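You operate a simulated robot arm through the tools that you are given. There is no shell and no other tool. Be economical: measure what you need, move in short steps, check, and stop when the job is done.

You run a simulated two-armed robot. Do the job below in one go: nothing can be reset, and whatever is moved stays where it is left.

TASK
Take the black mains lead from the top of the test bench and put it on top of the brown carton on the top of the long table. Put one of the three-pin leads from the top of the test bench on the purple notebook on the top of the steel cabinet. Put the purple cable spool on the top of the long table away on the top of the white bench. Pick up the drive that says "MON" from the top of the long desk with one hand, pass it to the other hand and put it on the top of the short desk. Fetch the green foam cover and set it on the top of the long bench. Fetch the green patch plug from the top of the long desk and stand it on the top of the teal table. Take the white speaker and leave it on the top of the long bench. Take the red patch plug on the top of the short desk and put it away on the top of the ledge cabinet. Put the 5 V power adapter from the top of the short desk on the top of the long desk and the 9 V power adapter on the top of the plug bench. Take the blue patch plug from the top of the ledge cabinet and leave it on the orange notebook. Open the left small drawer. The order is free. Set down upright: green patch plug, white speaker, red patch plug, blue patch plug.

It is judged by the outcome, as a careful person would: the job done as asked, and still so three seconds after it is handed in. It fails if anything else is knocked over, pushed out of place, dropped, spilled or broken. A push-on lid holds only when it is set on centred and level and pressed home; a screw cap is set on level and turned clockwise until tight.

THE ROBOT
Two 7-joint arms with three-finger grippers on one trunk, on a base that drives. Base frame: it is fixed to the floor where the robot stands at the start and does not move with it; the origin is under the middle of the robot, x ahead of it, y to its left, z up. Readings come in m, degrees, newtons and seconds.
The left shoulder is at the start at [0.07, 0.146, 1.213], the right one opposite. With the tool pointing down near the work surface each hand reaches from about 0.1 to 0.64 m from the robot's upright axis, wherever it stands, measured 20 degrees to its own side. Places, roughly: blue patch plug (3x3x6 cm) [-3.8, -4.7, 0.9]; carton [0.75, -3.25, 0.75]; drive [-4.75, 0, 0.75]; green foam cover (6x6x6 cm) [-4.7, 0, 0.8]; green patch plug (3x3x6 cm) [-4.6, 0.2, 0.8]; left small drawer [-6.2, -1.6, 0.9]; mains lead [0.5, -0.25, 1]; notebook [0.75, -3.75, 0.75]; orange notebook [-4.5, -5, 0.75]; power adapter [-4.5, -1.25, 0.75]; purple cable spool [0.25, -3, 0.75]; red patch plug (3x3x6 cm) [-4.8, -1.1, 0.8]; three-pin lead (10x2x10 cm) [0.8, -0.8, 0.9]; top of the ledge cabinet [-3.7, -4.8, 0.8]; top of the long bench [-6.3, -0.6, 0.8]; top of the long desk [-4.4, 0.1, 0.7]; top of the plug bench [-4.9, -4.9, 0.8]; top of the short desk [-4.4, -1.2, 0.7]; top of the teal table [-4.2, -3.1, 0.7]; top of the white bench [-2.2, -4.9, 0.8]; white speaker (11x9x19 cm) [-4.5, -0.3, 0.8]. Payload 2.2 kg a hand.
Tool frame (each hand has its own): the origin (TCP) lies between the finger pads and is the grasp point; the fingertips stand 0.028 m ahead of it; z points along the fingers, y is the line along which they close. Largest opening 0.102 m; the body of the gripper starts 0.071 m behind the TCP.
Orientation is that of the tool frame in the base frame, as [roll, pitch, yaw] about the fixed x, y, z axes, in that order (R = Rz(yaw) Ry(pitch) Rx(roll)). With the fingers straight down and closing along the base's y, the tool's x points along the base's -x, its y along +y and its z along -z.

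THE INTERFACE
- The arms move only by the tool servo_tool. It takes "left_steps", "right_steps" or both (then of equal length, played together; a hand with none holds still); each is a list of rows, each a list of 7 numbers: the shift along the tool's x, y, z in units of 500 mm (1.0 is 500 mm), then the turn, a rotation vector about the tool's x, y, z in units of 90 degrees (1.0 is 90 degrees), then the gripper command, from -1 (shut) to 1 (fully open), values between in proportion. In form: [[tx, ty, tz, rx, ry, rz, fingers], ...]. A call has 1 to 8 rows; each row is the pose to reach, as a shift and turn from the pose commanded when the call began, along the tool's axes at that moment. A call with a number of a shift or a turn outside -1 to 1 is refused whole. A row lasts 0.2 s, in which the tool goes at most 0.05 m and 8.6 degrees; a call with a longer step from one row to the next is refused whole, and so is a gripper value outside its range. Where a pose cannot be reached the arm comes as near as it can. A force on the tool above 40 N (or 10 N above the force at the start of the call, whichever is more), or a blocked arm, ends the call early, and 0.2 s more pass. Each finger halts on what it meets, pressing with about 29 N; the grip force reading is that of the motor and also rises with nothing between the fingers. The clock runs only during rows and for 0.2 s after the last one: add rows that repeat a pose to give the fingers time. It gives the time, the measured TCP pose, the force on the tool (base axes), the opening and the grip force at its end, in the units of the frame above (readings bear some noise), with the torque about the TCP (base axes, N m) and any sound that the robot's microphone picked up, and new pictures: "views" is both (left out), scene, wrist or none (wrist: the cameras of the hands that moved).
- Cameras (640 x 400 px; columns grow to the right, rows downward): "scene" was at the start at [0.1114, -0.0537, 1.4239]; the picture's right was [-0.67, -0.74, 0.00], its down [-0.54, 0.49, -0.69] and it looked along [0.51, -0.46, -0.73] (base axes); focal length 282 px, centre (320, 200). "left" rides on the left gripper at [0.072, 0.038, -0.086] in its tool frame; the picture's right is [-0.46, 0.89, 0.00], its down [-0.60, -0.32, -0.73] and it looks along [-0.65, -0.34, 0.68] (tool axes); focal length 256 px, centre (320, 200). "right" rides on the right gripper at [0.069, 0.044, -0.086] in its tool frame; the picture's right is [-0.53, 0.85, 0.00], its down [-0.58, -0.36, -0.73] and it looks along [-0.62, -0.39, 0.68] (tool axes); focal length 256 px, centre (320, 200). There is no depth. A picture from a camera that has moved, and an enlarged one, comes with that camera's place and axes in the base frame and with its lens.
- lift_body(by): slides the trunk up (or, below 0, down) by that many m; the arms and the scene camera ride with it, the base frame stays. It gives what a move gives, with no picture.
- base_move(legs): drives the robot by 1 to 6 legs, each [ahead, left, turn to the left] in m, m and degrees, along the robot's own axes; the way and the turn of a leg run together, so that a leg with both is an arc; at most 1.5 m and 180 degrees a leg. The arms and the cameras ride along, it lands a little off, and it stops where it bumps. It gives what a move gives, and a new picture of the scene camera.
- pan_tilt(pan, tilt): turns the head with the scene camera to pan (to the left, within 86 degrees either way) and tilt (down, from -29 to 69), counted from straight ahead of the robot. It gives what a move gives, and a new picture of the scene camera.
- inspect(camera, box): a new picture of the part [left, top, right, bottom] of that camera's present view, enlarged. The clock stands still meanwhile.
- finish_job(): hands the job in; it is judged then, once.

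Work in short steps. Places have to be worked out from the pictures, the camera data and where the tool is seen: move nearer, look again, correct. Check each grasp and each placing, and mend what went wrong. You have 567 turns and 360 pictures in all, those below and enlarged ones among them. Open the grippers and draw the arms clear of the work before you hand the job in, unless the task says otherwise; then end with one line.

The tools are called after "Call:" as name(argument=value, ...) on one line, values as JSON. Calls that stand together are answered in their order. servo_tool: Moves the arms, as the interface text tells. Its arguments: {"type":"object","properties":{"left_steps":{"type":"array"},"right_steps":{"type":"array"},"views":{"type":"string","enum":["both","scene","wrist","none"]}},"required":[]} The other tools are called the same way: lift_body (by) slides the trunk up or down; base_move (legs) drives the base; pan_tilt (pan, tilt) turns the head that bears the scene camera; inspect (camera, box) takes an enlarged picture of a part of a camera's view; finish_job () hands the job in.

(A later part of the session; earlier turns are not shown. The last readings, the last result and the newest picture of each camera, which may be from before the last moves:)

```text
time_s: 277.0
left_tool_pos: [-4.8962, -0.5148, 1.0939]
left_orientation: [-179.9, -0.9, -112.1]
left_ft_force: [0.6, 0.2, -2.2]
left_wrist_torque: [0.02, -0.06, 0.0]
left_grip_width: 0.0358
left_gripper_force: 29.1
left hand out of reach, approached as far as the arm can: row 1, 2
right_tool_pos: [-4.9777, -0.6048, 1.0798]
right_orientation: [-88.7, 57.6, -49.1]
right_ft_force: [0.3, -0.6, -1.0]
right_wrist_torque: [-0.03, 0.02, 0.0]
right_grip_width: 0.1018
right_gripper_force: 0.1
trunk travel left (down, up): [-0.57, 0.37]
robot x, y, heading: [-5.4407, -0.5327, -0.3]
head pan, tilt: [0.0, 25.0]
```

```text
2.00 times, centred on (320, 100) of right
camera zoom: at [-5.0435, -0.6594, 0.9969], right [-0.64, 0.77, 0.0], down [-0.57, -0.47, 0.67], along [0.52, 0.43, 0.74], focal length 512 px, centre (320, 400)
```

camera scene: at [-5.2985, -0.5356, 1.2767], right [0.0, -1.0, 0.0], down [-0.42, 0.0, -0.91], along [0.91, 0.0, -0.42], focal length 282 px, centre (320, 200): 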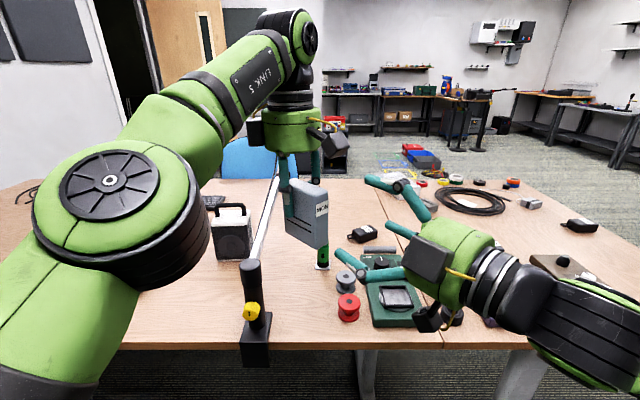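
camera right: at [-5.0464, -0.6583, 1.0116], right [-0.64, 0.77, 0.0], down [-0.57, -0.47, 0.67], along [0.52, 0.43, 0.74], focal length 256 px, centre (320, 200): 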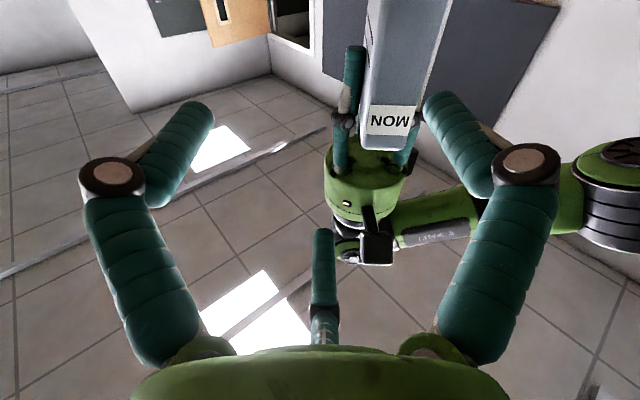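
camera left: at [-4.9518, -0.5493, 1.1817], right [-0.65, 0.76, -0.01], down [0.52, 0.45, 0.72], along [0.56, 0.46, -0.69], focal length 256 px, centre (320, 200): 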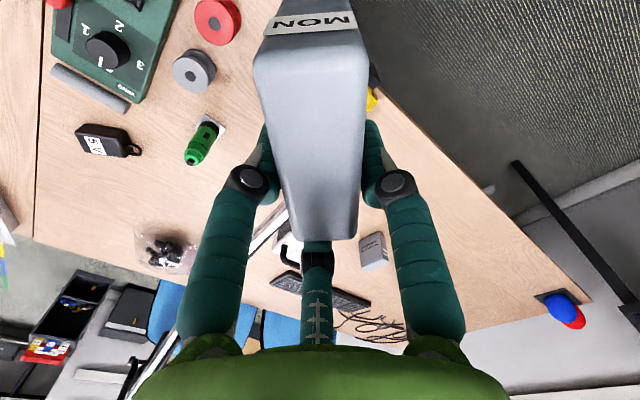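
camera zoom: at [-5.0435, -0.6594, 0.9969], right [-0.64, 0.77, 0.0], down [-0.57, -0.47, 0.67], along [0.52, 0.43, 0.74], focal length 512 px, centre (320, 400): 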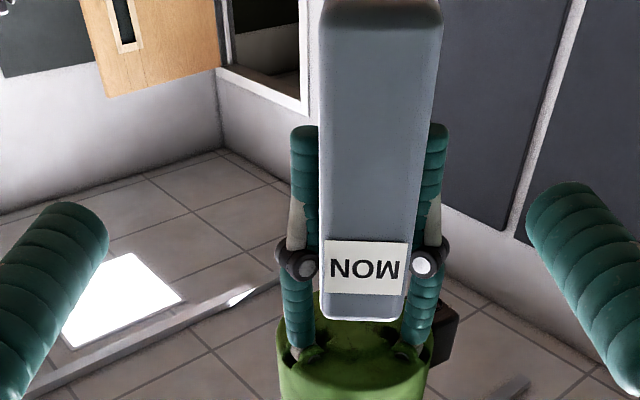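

Offset now 16 mm, correctable during the approach. I advance 7 cm along the right hand's axis while shifting sideways.

Call:
servo_tool(right_steps=[[-0.0175, 0.028, 0.03, 0, 0, 0, 1], [-0.0175, 0.028, 0.07, 0, 0, 0, 1], [-0.0175, 0.028, 0.11, 0, 0, 0, 1], [-0.0175, 0.028, 0.14, 0, 0, 0, 1]], views="both")

```text
time_s: 278.0
left_tool_pos: [-4.8965, -0.5141, 1.0945]
left_orientation: [-179.8, -0.9, -112.1]
left_ft_force: [0.0, 0.1, -2.1]
left_wrist_torque: [0.06, -0.04, 0.01]
left_grip_width: 0.036
left_gripper_force: 29.3
right_tool_pos: [-4.9347, -0.5491, 1.0799]
right_orientation: [-88.7, 57.7, -49.0]
right_ft_force: [-0.4, -0.4, -0.5]
right_wrist_torque: [0.0, 0.0, 0.0]
right_grip_width: 0.102
right_gripper_force: 0.1
trunk travel left (down, up): [-0.57, 0.37]
robot x, y, heading: [-5.4415, -0.5392, -0.0]
head pan, tilt: [0.0, 25.0]
camera scene: at [-5.2984, -0.5359, 1.2767], right [0.0, -1.0, 0.0], down [-0.42, 0.0, -0.91], along [0.91, 0.0, -0.42], focal length 282 px, centre (320, 200)
camera right: at [-5.0006, -0.6027, 0.9976], right [-0.64, 0.77, 0.0], down [-0.57, -0.47, 0.67], along [0.52, 0.43, 0.74], focal length 256 px, centre (320, 200)
```

scene: 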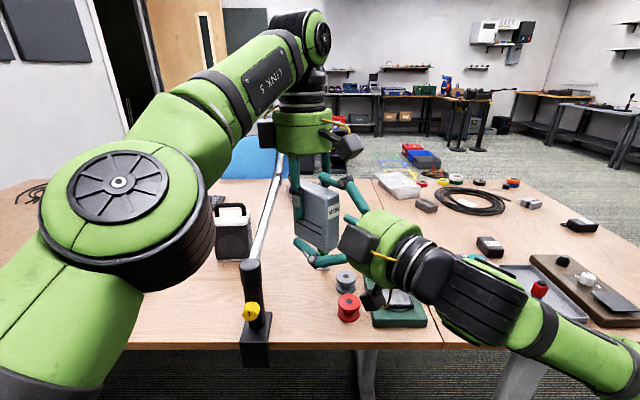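
right: 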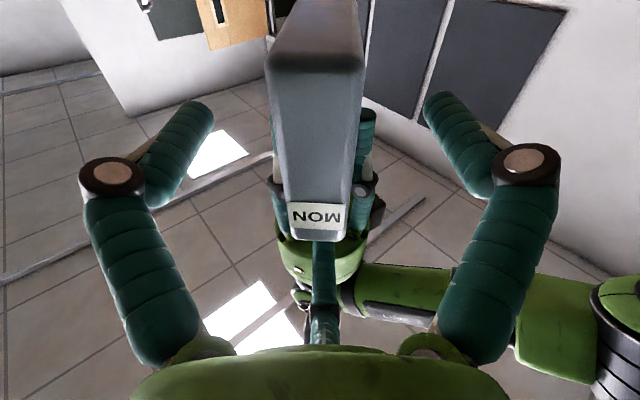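

The drive sits centred between the right jaws, no contact. I close the right hand.

Call:
servo_tool(right_steps=[[0, 0, 0, 0, 0, 0, 0.2], [0, 0, 0, 0, 0, 0, -1], [0, 0, 0, 0, 0, 0, -1], [0, 0, 0, 0, 0, 0, -1], [0, 0, 0, 0, 0, 0, -1]], views="wrist")

```text
time_s: 279.2
left_tool_pos: [-4.8946, -0.5144, 1.0936]
left_orientation: [-179.9, -0.8, -111.9]
left_ft_force: [17.6, 4.8, -23.6]
left_wrist_torque: [0.31, -0.64, 0.21]
left_grip_width: 0.0361
left_gripper_force: 29.1
right_tool_pos: [-4.9373, -0.5485, 1.0852]
right_orientation: [-87.4, 57.6, -47.8]
right_ft_force: [-17.7, -5.8, 21.4]
right_wrist_torque: [0.55, -0.48, 0.2]
right_grip_width: 0.0362
right_gripper_force: 29.1
trunk travel left (down, up): [-0.57, 0.37]
robot x, y, heading: [-5.4418, -0.5355, -0.1]
head pan, tilt: [0.0, 25.0]
camera right: at [-5.0017, -0.6027, 1.0006], right [-0.64, 0.76, 0.0], down [-0.57, -0.48, 0.66], along [0.51, 0.43, 0.75], focal length 256 px, centre (320, 200)
```

right: 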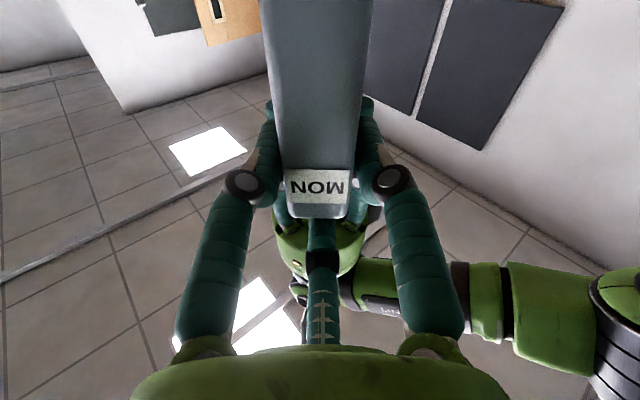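

Both hands hold it. Now the left opens and rises away.

Call:
servo_tool(left_steps=[[0, 0, 0, 0, 0, 0, 0], [0, 0, 0, 0, 0, 0, 0.5], [0, 0, -0.05, 0, 0, 0, 0.6], [0, 0, -0.12, 0, 0, 0, 0.6], [0, 0, -0.2, 0, 0, 0, 0.6]], views="both")

```text
time_s: 280.4
left_tool_pos: [-4.9136, -0.5252, 1.1159]
left_orientation: [-179.7, -1.0, -112.1]
left_ft_force: [-0.4, 0.4, 0.8]
left_wrist_torque: [0.03, -0.01, -0.03]
left_grip_width: 0.0815
left_gripper_force: 0.2
left hand out of reach, approached as far as the arm can: row 3, 4, 5
right_tool_pos: [-4.936, -0.5506, 1.0812]
right_orientation: [-88.6, 57.6, -49.0]
right_ft_force: [0.1, -0.1, 0.4]
right_wrist_torque: [-0.06, 0.08, 0.03]
right_grip_width: 0.0362
right_gripper_force: 29.1
trunk travel left (down, up): [-0.57, 0.37]
robot x, y, heading: [-5.4431, -0.5336, 0.1]
head pan, tilt: [0.0, 25.0]
camera scene: at [-5.2987, -0.5371, 1.2767], right [0.0, -1.0, 0.0], down [-0.42, 0.0, -0.91], along [0.91, 0.0, -0.42], focal length 282 px, centre (320, 200)
camera left: at [-4.975, -0.577, 1.2024], right [-0.65, 0.76, -0.01], down [0.52, 0.45, 0.72], along [0.56, 0.46, -0.69], focal length 256 px, centre (320, 200)
```

scene: 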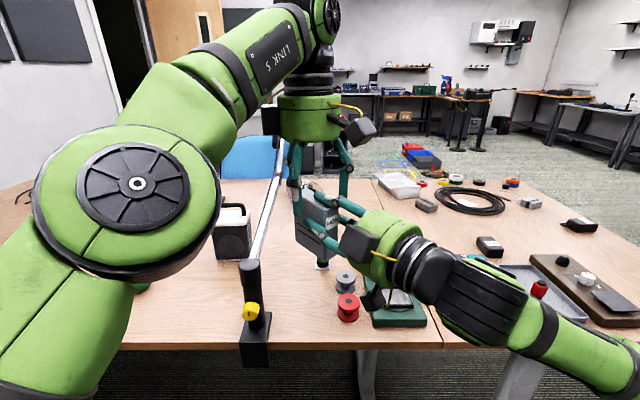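
left: 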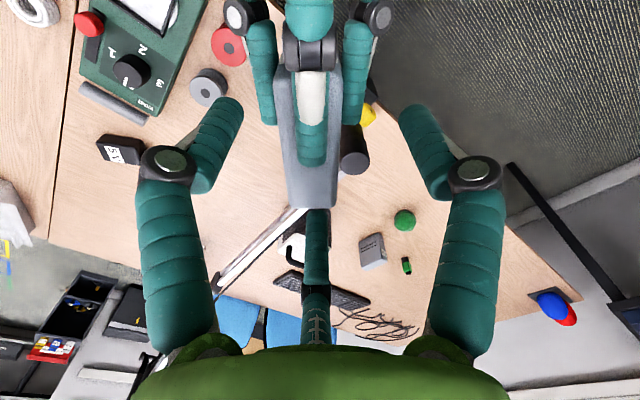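

The left is at its upper reach, so I lower the right hand with the drive out from under it.

Call:
servo_tool(right_steps=[[0.045, 0.029, 0, 0, 0, 0, -1], [0.09, 0.057, 0, 0, 0, 0, -1], [0.135, 0.086, 0, 0, 0, 0, -1]], views="none")

Call:
inspect(camera="scene", box=[240, 100, 440, 300])

```text
time_s: 281.2
left_tool_pos: [-4.9122, -0.5238, 1.1157]
left_orientation: [-179.9, -0.8, -112.0]
left_ft_force: [0.3, -0.1, 0.0]
left_wrist_torque: [0.04, -0.06, -0.02]
left_grip_width: 0.0818
left_gripper_force: 0.1
right_tool_pos: [-4.9356, -0.5503, 1.0013]
right_orientation: [-88.4, 57.7, -49.0]
right_ft_force: [-0.7, -0.2, -0.1]
right_wrist_torque: [-0.06, 0.07, 0.01]
right_grip_width: 0.0359
right_gripper_force: 29.0
trunk travel left (down, up): [-0.57, 0.37]
robot x, y, heading: [-5.441, -0.532, -0.2]
head pan, tilt: [0.0, 25.0]
```

```text
2.00 times, centred on (340, 200) of scene
camera zoom: at [-5.2987, -0.5364, 1.2768], right [0.0, -1.0, 0.0], down [-0.42, 0.0, -0.91], along [0.91, 0.0, -0.42], focal length 564 px, centre (280, 200)
```

zoom: 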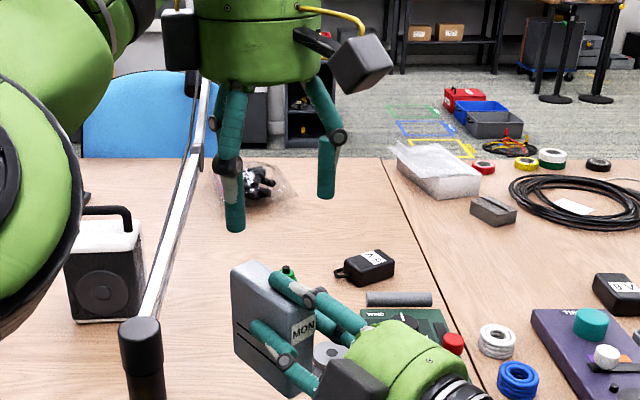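

The drive has been passed. I move the right hand to the right while turning it back to point down, and take the left hand away to the left.

Call:
servo_tool(left_steps=[[-0.06, 0.06, 0, 0, 0, 0, 0.6], [-0.12, 0.12, 0, 0, 0, 0, 0.6], [-0.18, 0.18, 0, 0, 0, 0, 0.6], [-0.24, 0.24, 0, 0, 0, 0, 0.6], [-0.3, 0.3, 0, 0, 0, 0, 0.6], [-0.36, 0.36, 0, 0, 0, 0, 0.6], [-0.42, 0.42, 0, 0, 0, 0, 0.6], [-0.48, 0.47, 0, 0, 0, 0, 0.6]], right_steps=[[0.011, -0.042, -0.048, 0, 0, 0, -1], [0.022, -0.084, -0.096, 0.0057, 0.0811, 0.0478, -1], [0.034, -0.126, -0.143, 0.0113, 0.1622, 0.0955, -1], [0.045, -0.168, -0.191, 0.017, 0.2433, 0.1433, -1], [0.056, -0.21, -0.239, 0.0227, 0.3244, 0.191, -1], [0.067, -0.252, -0.287, 0.0283, 0.4054, 0.2388, -1], [0.079, -0.294, -0.334, 0.034, 0.4865, 0.2865, -1], [0.09, -0.336, -0.382, 0.0396, 0.5676, 0.3343, -1]], views="none")

Call:
servo_tool(right_steps=[[0, 0, 0, 0.0057, 0.0811, 0.0478, -1], [0, 0, 0, 0.0113, 0.1622, 0.0955, -1], [0, 0, 0, 0.017, 0.2433, 0.1433, -1], [0, 0, 0, 0.0227, 0.3244, 0.191, -1], [0, 0, 0, 0.0283, 0.4054, 0.2388, -1], [0, 0, 0, 0.034, 0.4865, 0.2865, -1]], views="both")

```text
time_s: 283.0
left_tool_pos: [-5.0435, -0.2149, 1.1107]
left_orientation: [-179.7, -1.0, -112.1]
left_ft_force: [0.3, 0.6, 0.5]
left_wrist_torque: [-0.04, -0.01, 0.0]
left_grip_width: 0.0817
left_gripper_force: 0.0
right_tool_pos: [-4.9774, -0.7989, 1.0513]
right_orientation: [-170.7, 43.4, -149.3]
right_ft_force: [-1.0, 0.5, -0.2]
right_wrist_torque: [-0.01, 0.0, 0.0]
right_grip_width: 0.0357
right_gripper_force: 28.7
trunk travel left (down, up): [-0.57, 0.37]
robot x, y, heading: [-5.441, -0.5311, -0.1]
head pan, tilt: [0.0, 25.0]
```

```text
time_s: 284.4
left_tool_pos: [-5.0411, -0.2136, 1.1099]
left_orientation: [-179.9, -1.0, -112.1]
left_ft_force: [0.7, -0.3, -0.3]
left_wrist_torque: [-0.02, 0.0, -0.04]
left_grip_width: 0.0817
left_gripper_force: 0.1
right_tool_pos: [-4.9756, -0.7988, 1.0507]
right_orientation: [179.8, 0.7, 179.7]
right_ft_force: [-0.3, 0.3, 0.3]
right_wrist_torque: [-0.06, -0.06, -0.02]
right_grip_width: 0.0359
right_gripper_force: 29.4
trunk travel left (down, up): [-0.57, 0.37]
robot x, y, heading: [-5.441, -0.5325, -0.1]
head pan, tilt: [0.0, 25.0]
camera scene: at [-5.2986, -0.5359, 1.2767], right [0.0, -1.0, 0.0], down [-0.42, 0.0, -0.91], along [0.91, 0.0, -0.42], focal length 282 px, centre (320, 200)
camera right: at [-5.0463, -0.7538, 1.1354], right [0.54, 0.84, 0.01], down [0.57, -0.37, 0.74], along [0.62, -0.39, -0.68], focal length 256 px, centre (320, 200)
```

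scene: 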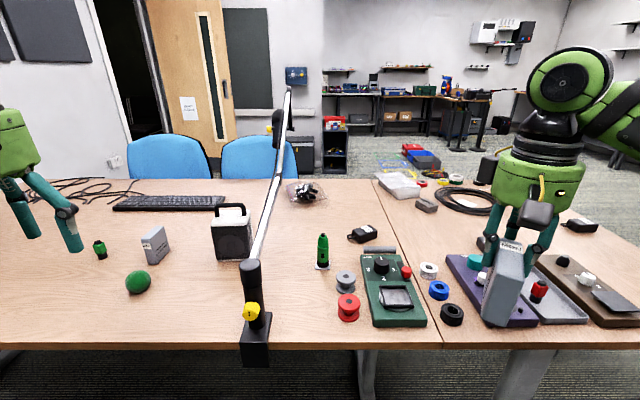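
right: 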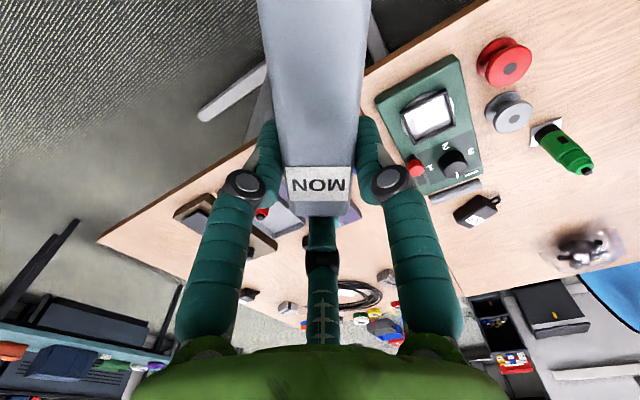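

Now I drive so that the right hand is over the free south part of the short desk.

Call:
base_move(legs=[[0, -0.74, 0], [0.25, 0, 0]])

Call:
pan_tilt(pan=-15, tilt=45)

```text
time_s: 289.9
left_tool_pos: [-4.7943, -0.9684, 1.111]
left_orientation: [-179.8, -0.9, -111.7]
left_ft_force: [-0.2, 0.0, 0.5]
left_wrist_torque: [0.01, -0.01, -0.03]
left_grip_width: 0.0817
left_gripper_force: 0.1
right_tool_pos: [-4.7241, -1.5509, 1.0502]
right_orientation: [179.8, 0.8, -179.9]
right_ft_force: [-0.3, 0.9, -1.1]
right_wrist_torque: [-0.04, -0.06, -0.04]
right_grip_width: 0.0359
right_gripper_force: 29.0
trunk travel left (down, up): [-0.57, 0.37]
robot x, y, heading: [-5.1917, -1.2923, 0.4]
head pan, tilt: [0.0, 25.0]
camera scene: at [-5.0483, -1.2911, 1.2769], right [0.01, -1.0, 0.0], down [-0.42, 0.0, -0.91], along [0.91, 0.0, -0.42], focal length 282 px, centre (320, 200)
```

scene: 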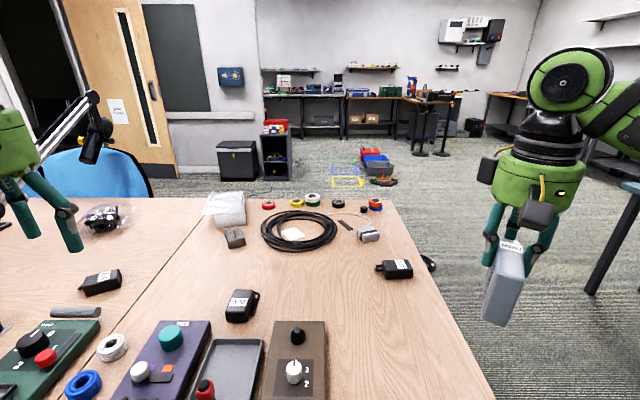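

```text
time_s: 290.8
left_tool_pos: [-4.7934, -0.9686, 1.1101]
left_orientation: [-179.7, -0.9, -111.7]
left_ft_force: [-0.5, 0.7, 0.7]
left_wrist_torque: [0.0, 0.01, 0.03]
left_grip_width: 0.0815
left_gripper_force: 0.0
right_tool_pos: [-4.7235, -1.5517, 1.0509]
right_orientation: [179.8, 0.9, -179.8]
right_ft_force: [-0.1, 0.4, 0.4]
right_wrist_torque: [-0.04, -0.08, -0.02]
right_grip_width: 0.0358
right_gripper_force: 29.2
trunk travel left (down, up): [-0.57, 0.37]
robot x, y, heading: [-5.1933, -1.2905, 0.5]
head pan, tilt: [-15.0, 45.0]
camera scene: at [-5.0614, -1.3121, 1.2463], right [-0.25, -0.97, 0.0], down [-0.68, 0.18, -0.71], along [0.68, -0.18, -0.71], focal length 282 px, centre (320, 200)
```

scene: 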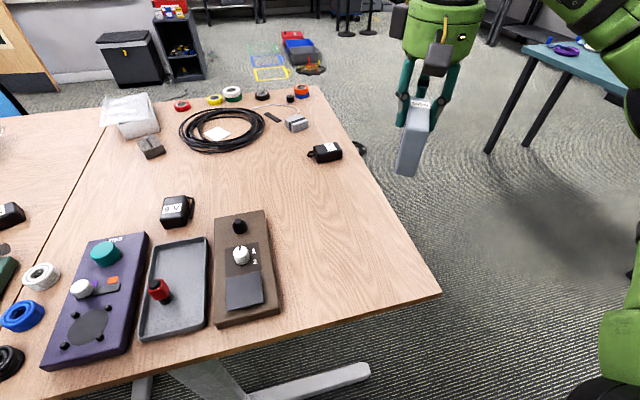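

South edge of the desk is y≈-1.60, so I aim for (-4.68,-1.46) and lower until contact.

Call:
servo_tool(right_steps=[[-0.04, 0.08, 0, 0, 0, 0, -1], [-0.08, 0.15, 0.03, 0, 0, 0, -1], [-0.08, 0.18, 0.1, 0, 0, 0, -1], [-0.08, 0.18, 0.19, 0, 0, 0, -1], [-0.08, 0.18, 0.28, 0, 0, 0, -1], [-0.08, 0.18, 0.37, 0, 0, 0, -1], [-0.08, 0.18, 0.42, 0, 0, 0, -1]], views="none")

Call:
servo_tool(right_steps=[[0, 0, 0.02, 0, 0, 0, -1], [0, 0, 0.04, 0, 0, 0, -1], [0, 0, 0.05, 0, 0, 0, -1], [0, 0, 0.06, 0, 0, 0, -1], [0, 0, 0.07, 0, 0, 0, -1], [0, 0, 0.08, 0, 0, 0, -1], [0, 0, 0.09, 0, 0, 0, -1]], views="scene")

```text
time_s: 292.4
left_tool_pos: [-4.7941, -0.9683, 1.1107]
left_orientation: [-179.9, -0.8, -111.7]
left_ft_force: [0.2, -0.4, -0.9]
left_wrist_torque: [-0.03, 0.02, -0.02]
left_grip_width: 0.0817
left_gripper_force: 0.1
right_tool_pos: [-4.6803, -1.4602, 0.8405]
right_orientation: [179.8, 0.8, -179.8]
right_ft_force: [0.2, 0.7, -0.4]
right_wrist_torque: [-0.04, -0.02, -0.02]
right_grip_width: 0.036
right_gripper_force: 28.8
trunk travel left (down, up): [-0.57, 0.37]
robot x, y, heading: [-5.1921, -1.2902, 0.4]
head pan, tilt: [-15.0, 45.0]
```

```text
time_s: 294.0
left_tool_pos: [-4.7967, -0.967, 1.1124]
left_orientation: [-179.7, -0.9, -111.7]
left_ft_force: [0.0, -0.3, -0.4]
left_wrist_torque: [-0.02, 0.0, -0.02]
left_grip_width: 0.0816
left_gripper_force: 0.0
right_tool_pos: [-4.6792, -1.4601, 0.8026]
right_orientation: [179.7, 1.4, -179.9]
right_ft_force: [1.5, -1.8, 24.1]
right_wrist_torque: [-0.15, 0.61, -0.03]
right_grip_width: 0.0359
right_gripper_force: 29.0
trunk travel left (down, up): [-0.57, 0.37]
robot x, y, heading: [-5.1922, -1.291, 0.2]
head pan, tilt: [-15.0, 45.0]
camera scene: at [-5.0644, -1.3114, 1.2471], right [-0.25, -0.97, 0.0], down [-0.68, 0.18, -0.71], along [0.69, -0.18, -0.71], focal length 282 px, centre (320, 200)
```

scene: 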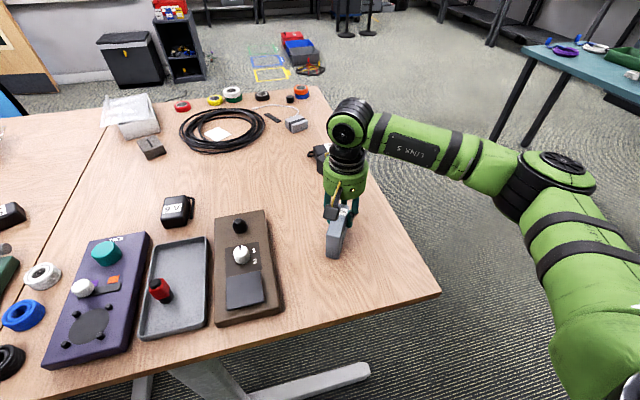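

On the desk. Release and rise.

Call:
servo_tool(right_steps=[[0, 0, -0.004, 0, 0, 0, -1], [0, 0, -0.004, 0, 0, 0, 0], [0, 0, -0.004, 0, 0, 0, 0.4], [0, 0, -0.06, 0, 0, 0, 0.4], [0, 0, -0.15, 0, 0, 0, 0.4], [0, 0, -0.24, 0, 0, 0, 0.4], [0, 0, -0.33, 0, 0, 0, 0.4], [0.06, 0, -0.38, 0, 0, 0, 0.4]], views="scene")

```text
time_s: 295.8
left_tool_pos: [-4.7952, -0.968, 1.1122]
left_orientation: [-179.8, -0.9, -111.6]
left_ft_force: [-1.1, -0.5, -0.2]
left_wrist_torque: [0.02, -0.02, 0.0]
left_grip_width: 0.0816
left_gripper_force: 0.1
right_tool_pos: [-4.7169, -1.4613, 0.9894]
right_orientation: [179.9, 0.9, -179.8]
right_ft_force: [-0.6, -1.2, 0.0]
right_wrist_torque: [0.0, -0.03, -0.03]
right_grip_width: 0.0715
right_gripper_force: 0.0
trunk travel left (down, up): [-0.57, 0.37]
robot x, y, heading: [-5.193, -1.2896, 0.4]
head pan, tilt: [-15.0, 45.0]
camera scene: at [-5.0635, -1.3125, 1.2464], right [-0.25, -0.97, 0.0], down [-0.68, 0.18, -0.71], along [0.69, -0.18, -0.71], focal length 282 px, centre (320, 200)
```

scene: 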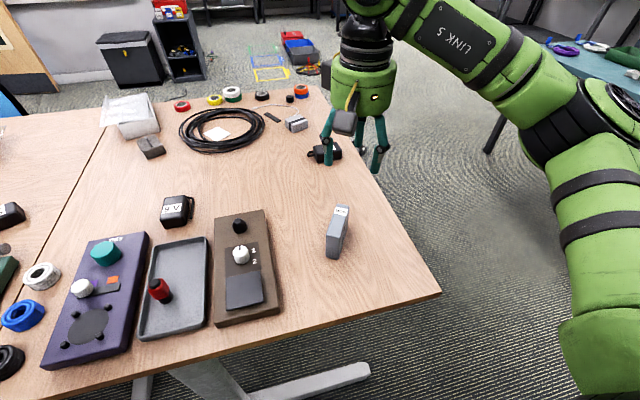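

MON is standing on the short desk. Next the 9 V adapter with the left hand, turning it so its jaw pair closes along y, the third jaw forward.

Call:
base_move(legs=[[0.045, 0.0, 0]])

Call:
servo_tool(left_steps=[[0.016, -0.08, 0, 0, 0, 0.076, 1], [0.033, -0.16, 0, 0, 0, 0.152, 1], [0.05, -0.245, 0.04, 0, 0, 0.228, 1], [0.066, -0.33, 0.08, 0, 0, 0.305, 1], [0.083, -0.41, 0.12, 0, 0, 0.38, 1], [0.1, -0.495, 0.16, 0, 0, 0.457, 1], [0.1, -0.495, 0.24, 0, 0, 0.457, 1], [0.1, -0.495, 0.32, 0, 0, 0.457, 1]], views="wrist")

```text
time_s: 296.7
left_tool_pos: [-4.7517, -0.9667, 1.1119]
left_orientation: [-179.7, -0.9, -111.6]
left_ft_force: [-0.1, 0.5, 0.1]
left_wrist_torque: [0.01, -0.01, -0.01]
left_grip_width: 0.0816
left_gripper_force: 0.0
right_tool_pos: [-4.6725, -1.46, 0.989]
right_orientation: [179.8, 0.9, -179.8]
right_ft_force: [-0.4, 0.2, -0.2]
right_wrist_torque: [0.0, 0.02, 0.01]
right_grip_width: 0.0713
right_gripper_force: 0.0
trunk travel left (down, up): [-0.57, 0.37]
robot x, y, heading: [-5.1473, -1.2947, 0.3]
head pan, tilt: [-15.0, 45.0]
camera scene: at [-5.0198, -1.3118, 1.2465], right [-0.25, -0.97, 0.0], down [-0.68, 0.18, -0.71], along [0.68, -0.18, -0.71], focal length 282 px, centre (320, 200)
```

scene: 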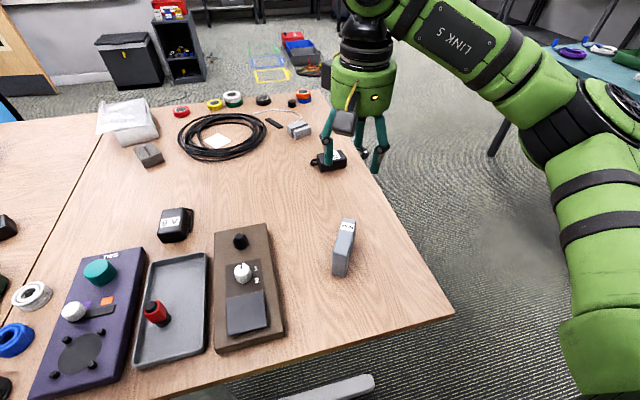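

```text
time_s: 298.5
left_tool_pos: [-4.541, -1.1092, 0.9513]
left_orientation: [-179.3, -0.6, -152.9]
left_ft_force: [-1.3, -0.8, 0.5]
left_wrist_torque: [-0.01, -0.03, -0.03]
left_grip_width: 0.1015
left_gripper_force: 0.0
right_tool_pos: [-4.6708, -1.4608, 0.988]
right_orientation: [179.7, 0.9, -179.8]
right_ft_force: [-0.4, -0.5, 0.2]
right_wrist_torque: [0.03, 0.03, -0.01]
right_grip_width: 0.0714
right_gripper_force: 0.1
trunk travel left (down, up): [-0.57, 0.37]
robot x, y, heading: [-5.1513, -1.292, 0.4]
head pan, tilt: [-15.0, 45.0]
camera left: at [-4.6221, -1.107, 1.0367], right [0.01, 1.0, -0.02], down [0.69, 0.0, 0.73], along [0.73, -0.02, -0.68], focal length 256 px, centre (320, 200)
```

left: 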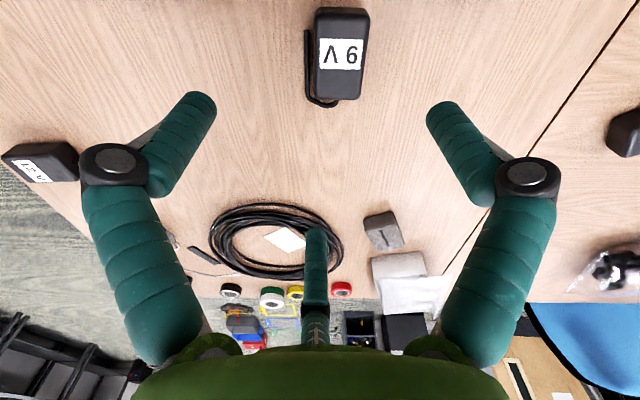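

Well aligned: 9 V centre with hook ≈(-4.537,-1.097). I shift 1 cm, descend and close.

Call:
servo_tool(left_steps=[[-0.01, 0.01, 0.08, 0, 0, 0, 1], [-0.018, 0.018, 0.17, 0, 0, 0, 1], [-0.018, 0.018, 0.26, 0, 0, 0, 1], [-0.018, 0.018, 0.33, 0, 0, 0, 1], [-0.018, 0.018, 0.37, 0, 0, 0, 1]], views="wrist")

```text
time_s: 299.7
left_tool_pos: [-4.5352, -1.0997, 0.7657]
left_orientation: [-179.2, -0.6, -152.9]
left_ft_force: [-0.2, -0.1, -0.2]
left_wrist_torque: [0.0, 0.01, 0.0]
left_grip_width: 0.102
left_gripper_force: 0.1
right_tool_pos: [-4.6721, -1.4604, 0.988]
right_orientation: [179.8, 0.8, -179.8]
right_ft_force: [-0.3, 0.6, -0.8]
right_wrist_torque: [0.01, -0.01, -0.01]
right_grip_width: 0.0715
right_gripper_force: 0.1
trunk travel left (down, up): [-0.57, 0.37]
robot x, y, heading: [-5.1491, -1.2914, 0.3]
head pan, tilt: [-15.0, 45.0]
camera left: at [-4.6169, -1.0974, 0.8505], right [0.01, 1.0, -0.02], down [0.68, 0.0, 0.73], along [0.73, -0.02, -0.68], focal length 256 px, centre (320, 200)
```

left: 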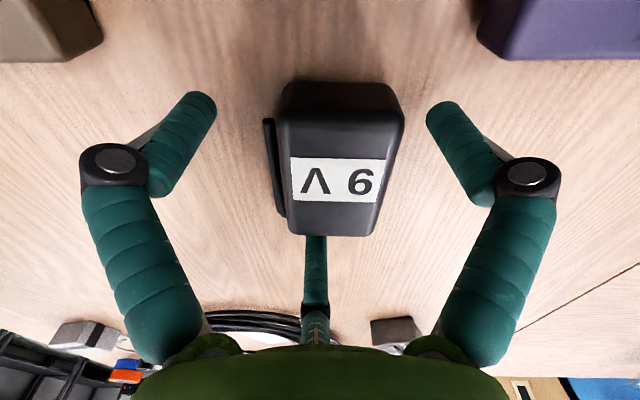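

Perfectly framed. Close and lift.

Call:
servo_tool(left_steps=[[0, 0, 0, 0, 0, 0, 0], [0, 0, 0, 0, 0, 0, -1], [0, 0, 0, 0, 0, 0, -1], [0, 0, 0, 0, 0, 0, -1], [0, 0, -0.05, 0, 0, 0, -1], [0, 0, -0.14, 0, 0, 0, -1], [0, 0, -0.23, 0, 0, 0, -1], [0, 0, -0.32, 0, 0, 0, -1]], views="wrist")

```text
time_s: 301.5
left_tool_pos: [-4.5363, -1.0956, 0.9283]
left_orientation: [-179.3, -0.6, -152.8]
left_ft_force: [-0.1, 0.8, -1.4]
left_wrist_torque: [0.01, -0.06, 0.0]
left_grip_width: 0.0614
left_gripper_force: 29.1
right_tool_pos: [-4.6721, -1.4608, 0.9885]
right_orientation: [179.9, 1.0, -179.7]
right_ft_force: [-0.2, 0.0, 0.6]
right_wrist_torque: [0.0, 0.0, -0.01]
right_grip_width: 0.0717
right_gripper_force: 0.1
trunk travel left (down, up): [-0.57, 0.37]
robot x, y, heading: [-5.1523, -1.2885, 0.5]
head pan, tilt: [-15.0, 45.0]
camera left: at [-4.617, -1.0945, 1.0138], right [0.01, 1.0, -0.02], down [0.68, 0.0, 0.73], along [0.73, -0.02, -0.68], focal length 256 px, centre (320, 200)
```

left: 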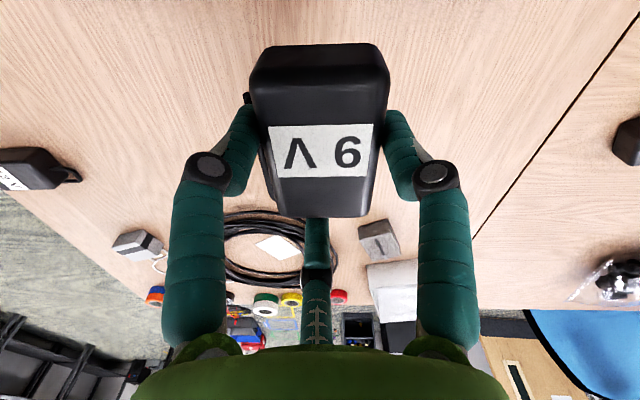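

9 V held. I tuck the left hand up and back, and shift the base north so the right hand can take the red plug at (-4.753,-1.092).

Call:
servo_tool(left_steps=[[0.044, 0.045, -0.06, 0, 0, 0, -1], [0.088, 0.09, -0.12, 0, 0, 0, -1], [0.132, 0.135, -0.18, 0, 0, 0, -1], [0.176, 0.18, -0.24, 0, 0, 0, -1], [0.22, 0.226, -0.3, 0, 0, 0, -1]], views="none")

Call:
base_move(legs=[[-0.03, 0.33, 0]])

Call:
inspect(camera="right", box=[0, 0, 640, 400])

```text
time_s: 302.7
left_tool_pos: [-4.6875, -1.0429, 1.0791]
left_orientation: [-179.3, -0.6, -152.9]
left_ft_force: [-0.6, 0.1, -1.7]
left_wrist_torque: [-0.04, -0.06, 0.02]
left_grip_width: 0.0614
left_gripper_force: 28.9
right_tool_pos: [-4.6728, -1.4599, 0.9888]
right_orientation: [179.8, 0.9, -179.8]
right_ft_force: [-0.3, 0.1, 0.6]
right_wrist_torque: [0.01, 0.0, 0.0]
right_grip_width: 0.0713
right_gripper_force: 0.0
trunk travel left (down, up): [-0.57, 0.37]
robot x, y, heading: [-5.146, -1.2909, 0.3]
head pan, tilt: [-15.0, 45.0]
```

```text
time_s: 304.9
left_tool_pos: [-4.7159, -0.7106, 1.0772]
left_orientation: [-179.4, -0.6, -152.9]
left_ft_force: [1.4, 0.8, -2.0]
left_wrist_torque: [-0.02, -0.01, 0.03]
left_grip_width: 0.0614
left_gripper_force: 29.6
right_tool_pos: [-4.7028, -1.1293, 0.988]
right_orientation: [179.7, 0.8, -179.9]
right_ft_force: [0.3, 0.3, -0.9]
right_wrist_torque: [-0.04, 0.0, -0.02]
right_grip_width: 0.0715
right_gripper_force: 0.1
trunk travel left (down, up): [-0.57, 0.37]
robot x, y, heading: [-5.1806, -0.9613, 0.2]
head pan, tilt: [-15.0, 45.0]
camera scene: at [-5.0492, -0.9807, 1.2462], right [-0.25, -0.97, 0.0], down [-0.68, 0.18, -0.71], along [0.68, -0.18, -0.71], focal length 282 px, centre (320, 200)
```

scene: 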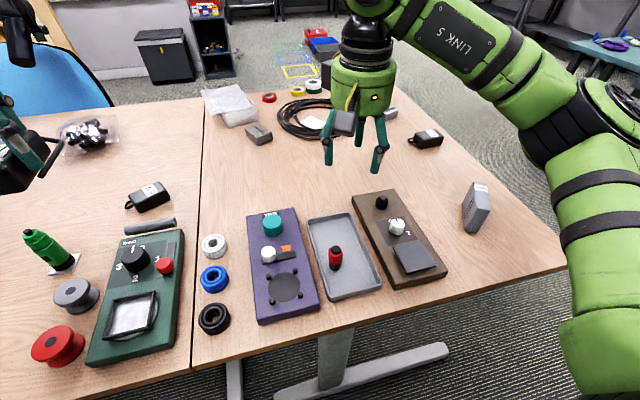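

```text
1.00 times, centred on (320, 200) of right (not enlarged: the box is as wide or as high as the picture)
camera zoom: at [-4.7732, -1.0859, 1.0723], right [0.53, 0.85, 0.01], down [0.57, -0.37, 0.74], along [0.63, -0.39, -0.67], focal length 256 px, centre (320, 200)
```

zoom: 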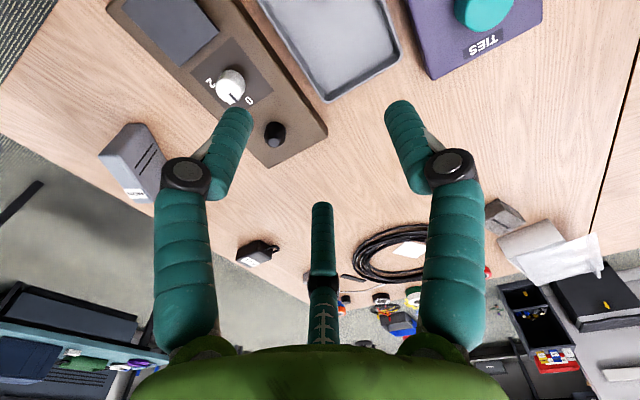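

Call:
servo_tool(right_steps=[[0.035, 0.027, 0.02, 0, 0, 0, 0.2], [0.07, 0.054, 0.06, 0, 0, 0, 0.2], [0.106, 0.08, 0.12, 0, 0, 0, 0.2], [0.106, 0.08, 0.18, 0, 0, 0, 0.2]], views="wrist")

Call:
inspect(camera="scene", box=[280, 180, 420, 310])

```text
time_s: 305.9
left_tool_pos: [-4.7154, -0.7122, 1.0779]
left_orientation: [-179.4, -0.6, -152.9]
left_ft_force: [0.1, -0.8, -0.3]
left_wrist_torque: [0.0, 0.0, 0.0]
left_grip_width: 0.0611
left_gripper_force: 28.8
right_tool_pos: [-4.7534, -1.089, 0.8986]
right_orientation: [179.8, 0.9, -180.0]
right_ft_force: [0.0, 0.8, -0.4]
right_wrist_torque: [0.01, 0.03, 0.03]
right_grip_width: 0.0612
right_gripper_force: 0.1
trunk travel left (down, up): [-0.57, 0.37]
robot x, y, heading: [-5.1825, -0.9578, 0.3]
head pan, tilt: [-15.0, 45.0]
camera right: at [-4.8234, -1.0455, 0.9827], right [0.53, 0.85, 0.01], down [0.57, -0.37, 0.74], along [0.63, -0.39, -0.67], focal length 256 px, centre (320, 200)
```

right: 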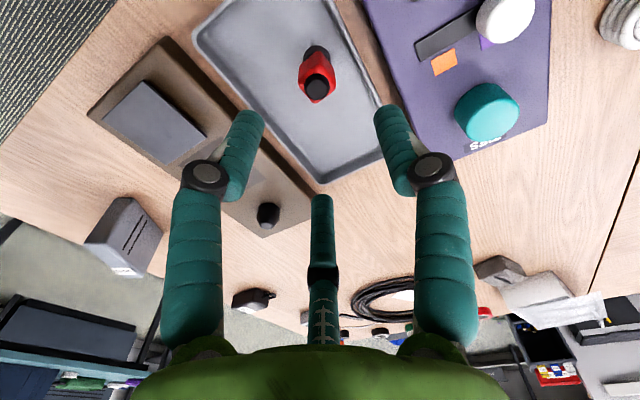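

```text
3.08 times, centred on (350, 245) of scene
camera zoom: at [-5.0487, -0.9811, 1.2462], right [-0.25, -0.97, 0.0], down [-0.68, 0.18, -0.71], along [0.68, -0.18, -0.71], focal length 868 px, centre (228, 62)
```

zoom: 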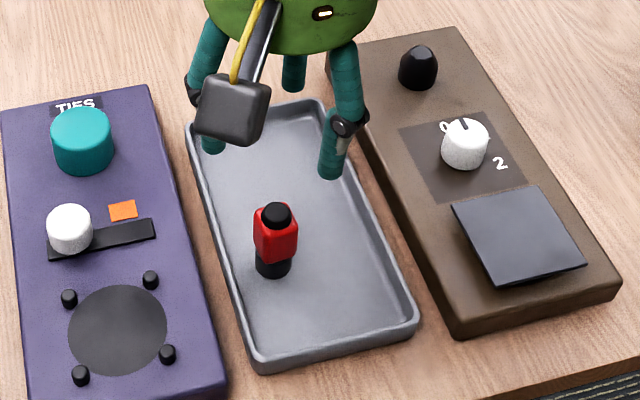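

The red plug is right beneath. Descend and close.

Call:
servo_tool(right_steps=[[-0.002, 0, 0.09, 0, 0, 0, 0.2], [-0.002, -0.003, 0.18, 0, 0, 0, 0.2], [-0.002, -0.003, 0.245, 0, 0, 0, 0.2], [-0.002, -0.003, 0.245, 0, 0, 0, -1], [-0.002, -0.003, 0.245, 0, 0, 0, -1], [-0.002, -0.003, 0.245, 0, 0, 0, -1]], views="wrist")

```text
time_s: 307.3
left_tool_pos: [-4.7193, -0.7084, 1.0778]
left_orientation: [-179.0, -0.5, -152.9]
left_ft_force: [0.9, 0.5, -0.9]
left_wrist_torque: [-0.02, -0.02, -0.05]
left_grip_width: 0.0611
left_gripper_force: 29.3
right_tool_pos: [-4.7535, -1.0853, 0.7797]
right_orientation: [179.4, 1.4, -179.8]
right_ft_force: [1.4, 19.1, 30.6]
right_wrist_torque: [1.25, 0.15, 0.12]
right_grip_width: 0.0305
right_gripper_force: 28.5
trunk travel left (down, up): [-0.57, 0.37]
robot x, y, heading: [-5.1776, -0.9581, 0.3]
head pan, tilt: [-15.0, 45.0]
camera right: at [-4.8247, -1.0423, 0.8634], right [0.53, 0.85, 0.02], down [0.56, -0.37, 0.74], along [0.64, -0.38, -0.67], focal length 256 px, centre (320, 200)
```

right: 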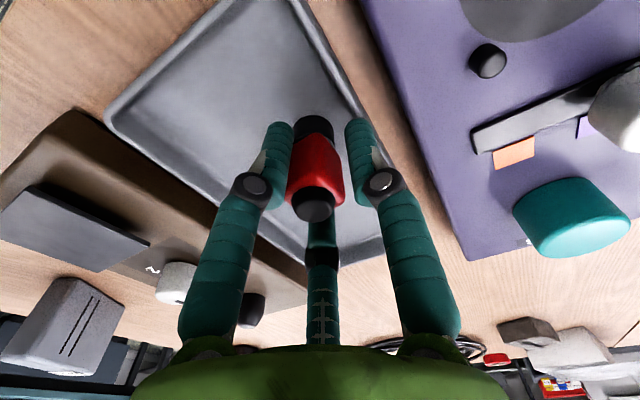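

Gripped (tips were touching the tray floor). Lift to travel height.

Call:
servo_tool(right_steps=[[0, 0, -0.03, 0, 0, 0, -1], [0, 0, -0.11, 0, 0, 0, -1], [0, 0, -0.2, 0, 0, 0, -1], [0, 0, -0.29, 0, 0, 0, -1], [0.04, 0, -0.37, 0, 0, 0, -1], [0.1, 0, -0.44, 0, 0, 0, -1]], views="none")

Call:
lift_body(by=0.16)

Call:
base_move(legs=[[-0.25, 0, 0], [0, 0, -90], [1.2, 0, 0], [1.2, 0.05, 0]])

```text
time_s: 308.7
left_tool_pos: [-4.718, -0.7124, 1.0771]
left_orientation: [-179.2, -0.5, -152.9]
left_ft_force: [-0.8, 0.0, -1.2]
left_wrist_torque: [-0.01, -0.03, 0.03]
left_grip_width: 0.0613
left_gripper_force: 28.8
right_tool_pos: [-4.8054, -1.0927, 0.9934]
right_orientation: [179.9, 1.0, -179.9]
right_ft_force: [-0.4, -0.6, -1.1]
right_wrist_torque: [0.03, -0.03, -0.01]
right_grip_width: 0.0301
right_gripper_force: 28.8
trunk travel left (down, up): [-0.57, 0.37]
robot x, y, heading: [-5.1796, -0.9616, 0.1]
head pan, tilt: [-15.0, 45.0]
```

```text
time_s: 310.5
left_tool_pos: [-4.7167, -0.7123, 1.2366]
left_orientation: [-179.3, -0.6, -152.9]
left_ft_force: [-0.3, -0.2, -1.7]
left_wrist_torque: [0.01, -0.01, 0.0]
left_grip_width: 0.0611
left_gripper_force: 29.8
right_tool_pos: [-4.8022, -1.0926, 1.1528]
right_orientation: [179.7, 0.7, -180.0]
right_ft_force: [0.3, 0.6, -1.4]
right_wrist_torque: [0.0, -0.01, 0.0]
right_grip_width: 0.0298
right_gripper_force: 28.9
trunk travel left (down, up): [-0.73, 0.21]
robot x, y, heading: [-5.1745, -0.9589, -0.0]
head pan, tilt: [-15.0, 45.0]
```

```text
time_s: 327.5
left_tool_pos: [-5.0356, -3.8059, 1.2378]
left_orientation: [-179.2, -0.4, 119.3]
left_ft_force: [0.4, 0.5, -2.0]
left_wrist_torque: [0.0, -0.02, -0.02]
left_grip_width: 0.0609
left_gripper_force: 29.0
right_tool_pos: [-5.4204, -3.7337, 1.154]
right_orientation: [179.9, 0.9, 92.4]
right_ft_force: [-0.1, -0.3, 0.3]
right_wrist_torque: [0.01, -0.03, -0.01]
right_grip_width: 0.0269
right_gripper_force: 28.9
trunk travel left (down, up): [-0.73, 0.21]
robot x, y, heading: [-5.3051, -3.3502, -87.3]
head pan, tilt: [-15.0, 45.0]
camera scene: at [-5.3162, -3.4821, 1.4063], right [-0.98, 0.22, 0.0], down [0.15, 0.69, -0.71], along [-0.15, -0.69, -0.71], focal length 282 px, centre (320, 200)
```

scene: 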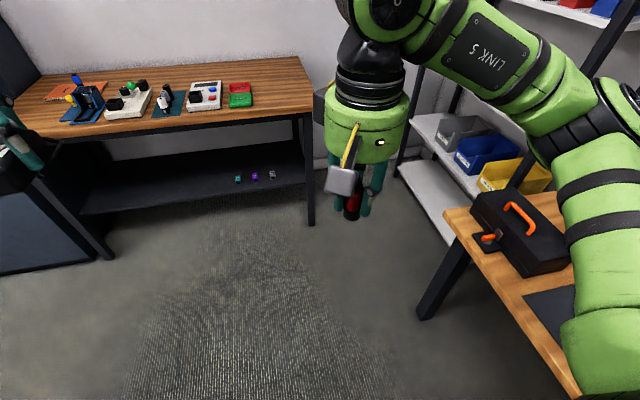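

I approach the plug bench; free space is right of the red/green box near (-5.35,-4.74).

Call:
base_move(legs=[[0, 0, -2.7], [0.84, 0.02, 0]])

Call:
pan_tilt(pan=0, tilt=45)

```text
time_s: 332.4
left_tool_pos: [-5.0223, -4.652, 1.2377]
left_orientation: [-179.2, -0.6, 117.8]
left_ft_force: [0.1, 0.0, -1.2]
left_wrist_torque: [-0.01, 0.0, -0.01]
left_grip_width: 0.061
left_gripper_force: 29.1
right_tool_pos: [-5.4038, -4.5706, 1.154]
right_orientation: [179.7, 0.9, 90.9]
right_ft_force: [-0.7, -0.7, -0.6]
right_wrist_torque: [-0.03, 0.01, -0.01]
right_grip_width: 0.0271
right_gripper_force: 29.1
trunk travel left (down, up): [-0.73, 0.21]
robot x, y, heading: [-5.2738, -4.1903, -89.0]
head pan, tilt: [-15.0, 45.0]
camera scene: at [-5.2939, -4.3207, 1.4063], right [-0.97, 0.24, 0.0], down [0.17, 0.69, -0.71], along [-0.17, -0.69, -0.71], focal length 282 px, centre (320, 200)
```

scene: 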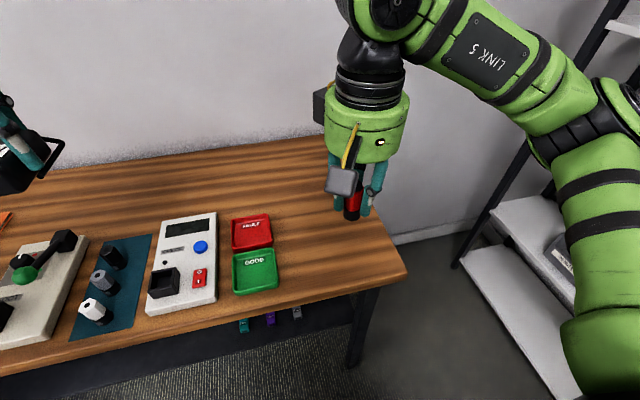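

```text
time_s: 333.1
left_tool_pos: [-5.0228, -4.6525, 1.2378]
left_orientation: [-179.2, -0.6, 117.8]
left_ft_force: [-0.6, 0.3, -1.3]
left_wrist_torque: [-0.01, 0.0, 0.02]
left_grip_width: 0.061
left_gripper_force: 29.4
right_tool_pos: [-5.4048, -4.5706, 1.154]
right_orientation: [179.8, 0.9, 91.0]
right_ft_force: [0.4, -0.4, 0.6]
right_wrist_torque: [0.01, -0.02, 0.0]
right_grip_width: 0.0266
right_gripper_force: 28.7
trunk travel left (down, up): [-0.73, 0.21]
robot x, y, heading: [-5.2766, -4.1906, -89.0]
head pan, tilt: [0.0, 45.0]
camera scene: at [-5.2728, -4.3242, 1.4062], right [-1.0, -0.02, 0.0], down [-0.01, 0.71, -0.71], along [0.01, -0.71, -0.71], focal length 282 px, centre (320, 200)
```

scene: 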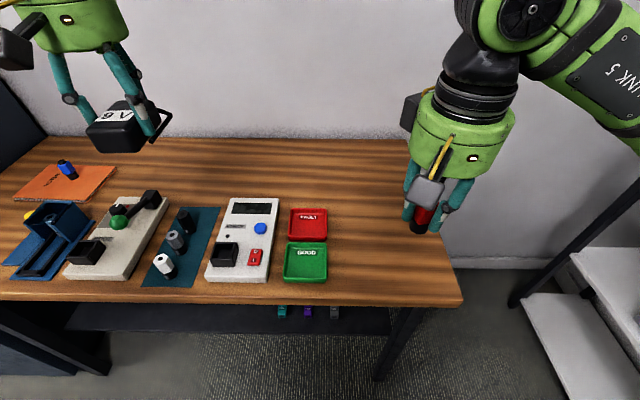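

There is free room behind the FAULT/GOOD trays, ≈(-5.20,-4.93). I drive 14 cm closer and bring the left hand over it.

Call:
base_move(legs=[[0.14, 0, -1]])

Call:
servo_tool(left_steps=[[-0.017, -0.089, 0, 0, 0, 0, -1], [-0.033, -0.178, 0, 0, 0, 0, -1], [-0.05, -0.267, 0.02, 0, 0, 0, -1], [-0.067, -0.355, 0.06, 0, 0, 0, -1], [-0.083, -0.444, 0.1, 0, 0, 0, -1], [-0.083, -0.444, 0.2, 0, 0, 0, -1], [-0.083, -0.444, 0.3, 0, 0, 0, -1], [-0.083, -0.444, 0.4, 0, 0, 0, -1]], views="scene")

```text
time_s: 334.5
left_tool_pos: [-5.0299, -4.7943, 1.2391]
left_orientation: [-179.2, -0.4, 116.9]
left_ft_force: [-0.6, 0.7, -1.9]
left_wrist_torque: [-0.03, 0.03, 0.0]
left_grip_width: 0.0609
left_gripper_force: 29.0
right_tool_pos: [-5.4091, -4.7067, 1.1559]
right_orientation: [179.8, 1.0, 89.9]
right_ft_force: [-0.5, 0.4, 0.0]
right_wrist_torque: [-0.06, 0.0, -0.01]
right_grip_width: 0.0272
right_gripper_force: 29.2
trunk travel left (down, up): [-0.73, 0.21]
robot x, y, heading: [-5.2744, -4.3322, -90.2]
head pan, tilt: [0.0, 45.0]
camera scene: at [-5.2737, -4.4615, 1.4066], right [-1.0, 0.0, 0.0], down [0.0, 0.71, -0.71], along [0.0, -0.71, -0.71], focal length 282 px, centre (320, 200)
```

scene: 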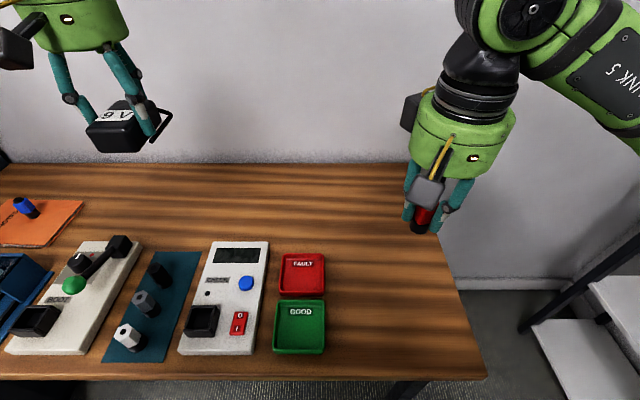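

```text
time_s: 336.3
left_tool_pos: [-5.2195, -4.9599, 1.0437]
left_orientation: [-179.3, -0.6, 116.9]
left_ft_force: [0.5, -0.2, -1.8]
left_wrist_torque: [-0.04, -0.01, 0.02]
left_grip_width: 0.0612
left_gripper_force: 28.8
left hand out of reach, approached as far as the arm can: row 5, 6, 7, 8
right_tool_pos: [-5.4114, -4.7105, 1.1532]
right_orientation: [179.7, 0.8, 89.8]
right_ft_force: [0.5, 0.2, -0.7]
right_wrist_torque: [0.02, -0.01, -0.03]
right_grip_width: 0.0271
right_gripper_force: 28.7
trunk travel left (down, up): [-0.73, 0.21]
robot x, y, heading: [-5.2748, -4.3332, -90.0]
head pan, tilt: [0.0, 45.0]
camera scene: at [-5.2756, -4.4656, 1.4061], right [-1.0, 0.0, 0.0], down [0.0, 0.71, -0.71], along [0.0, -0.71, -0.71], focal length 282 px, centre (320, 200)
```

scene: 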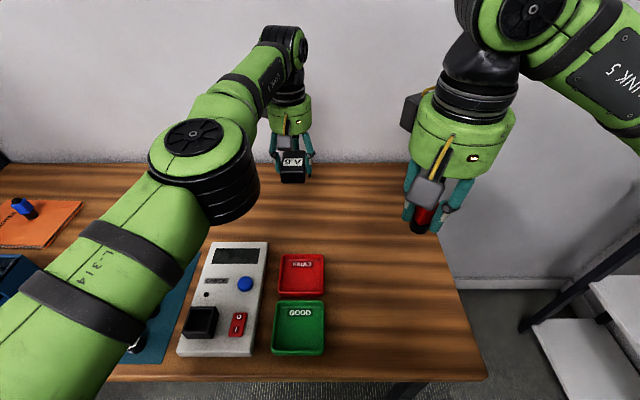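

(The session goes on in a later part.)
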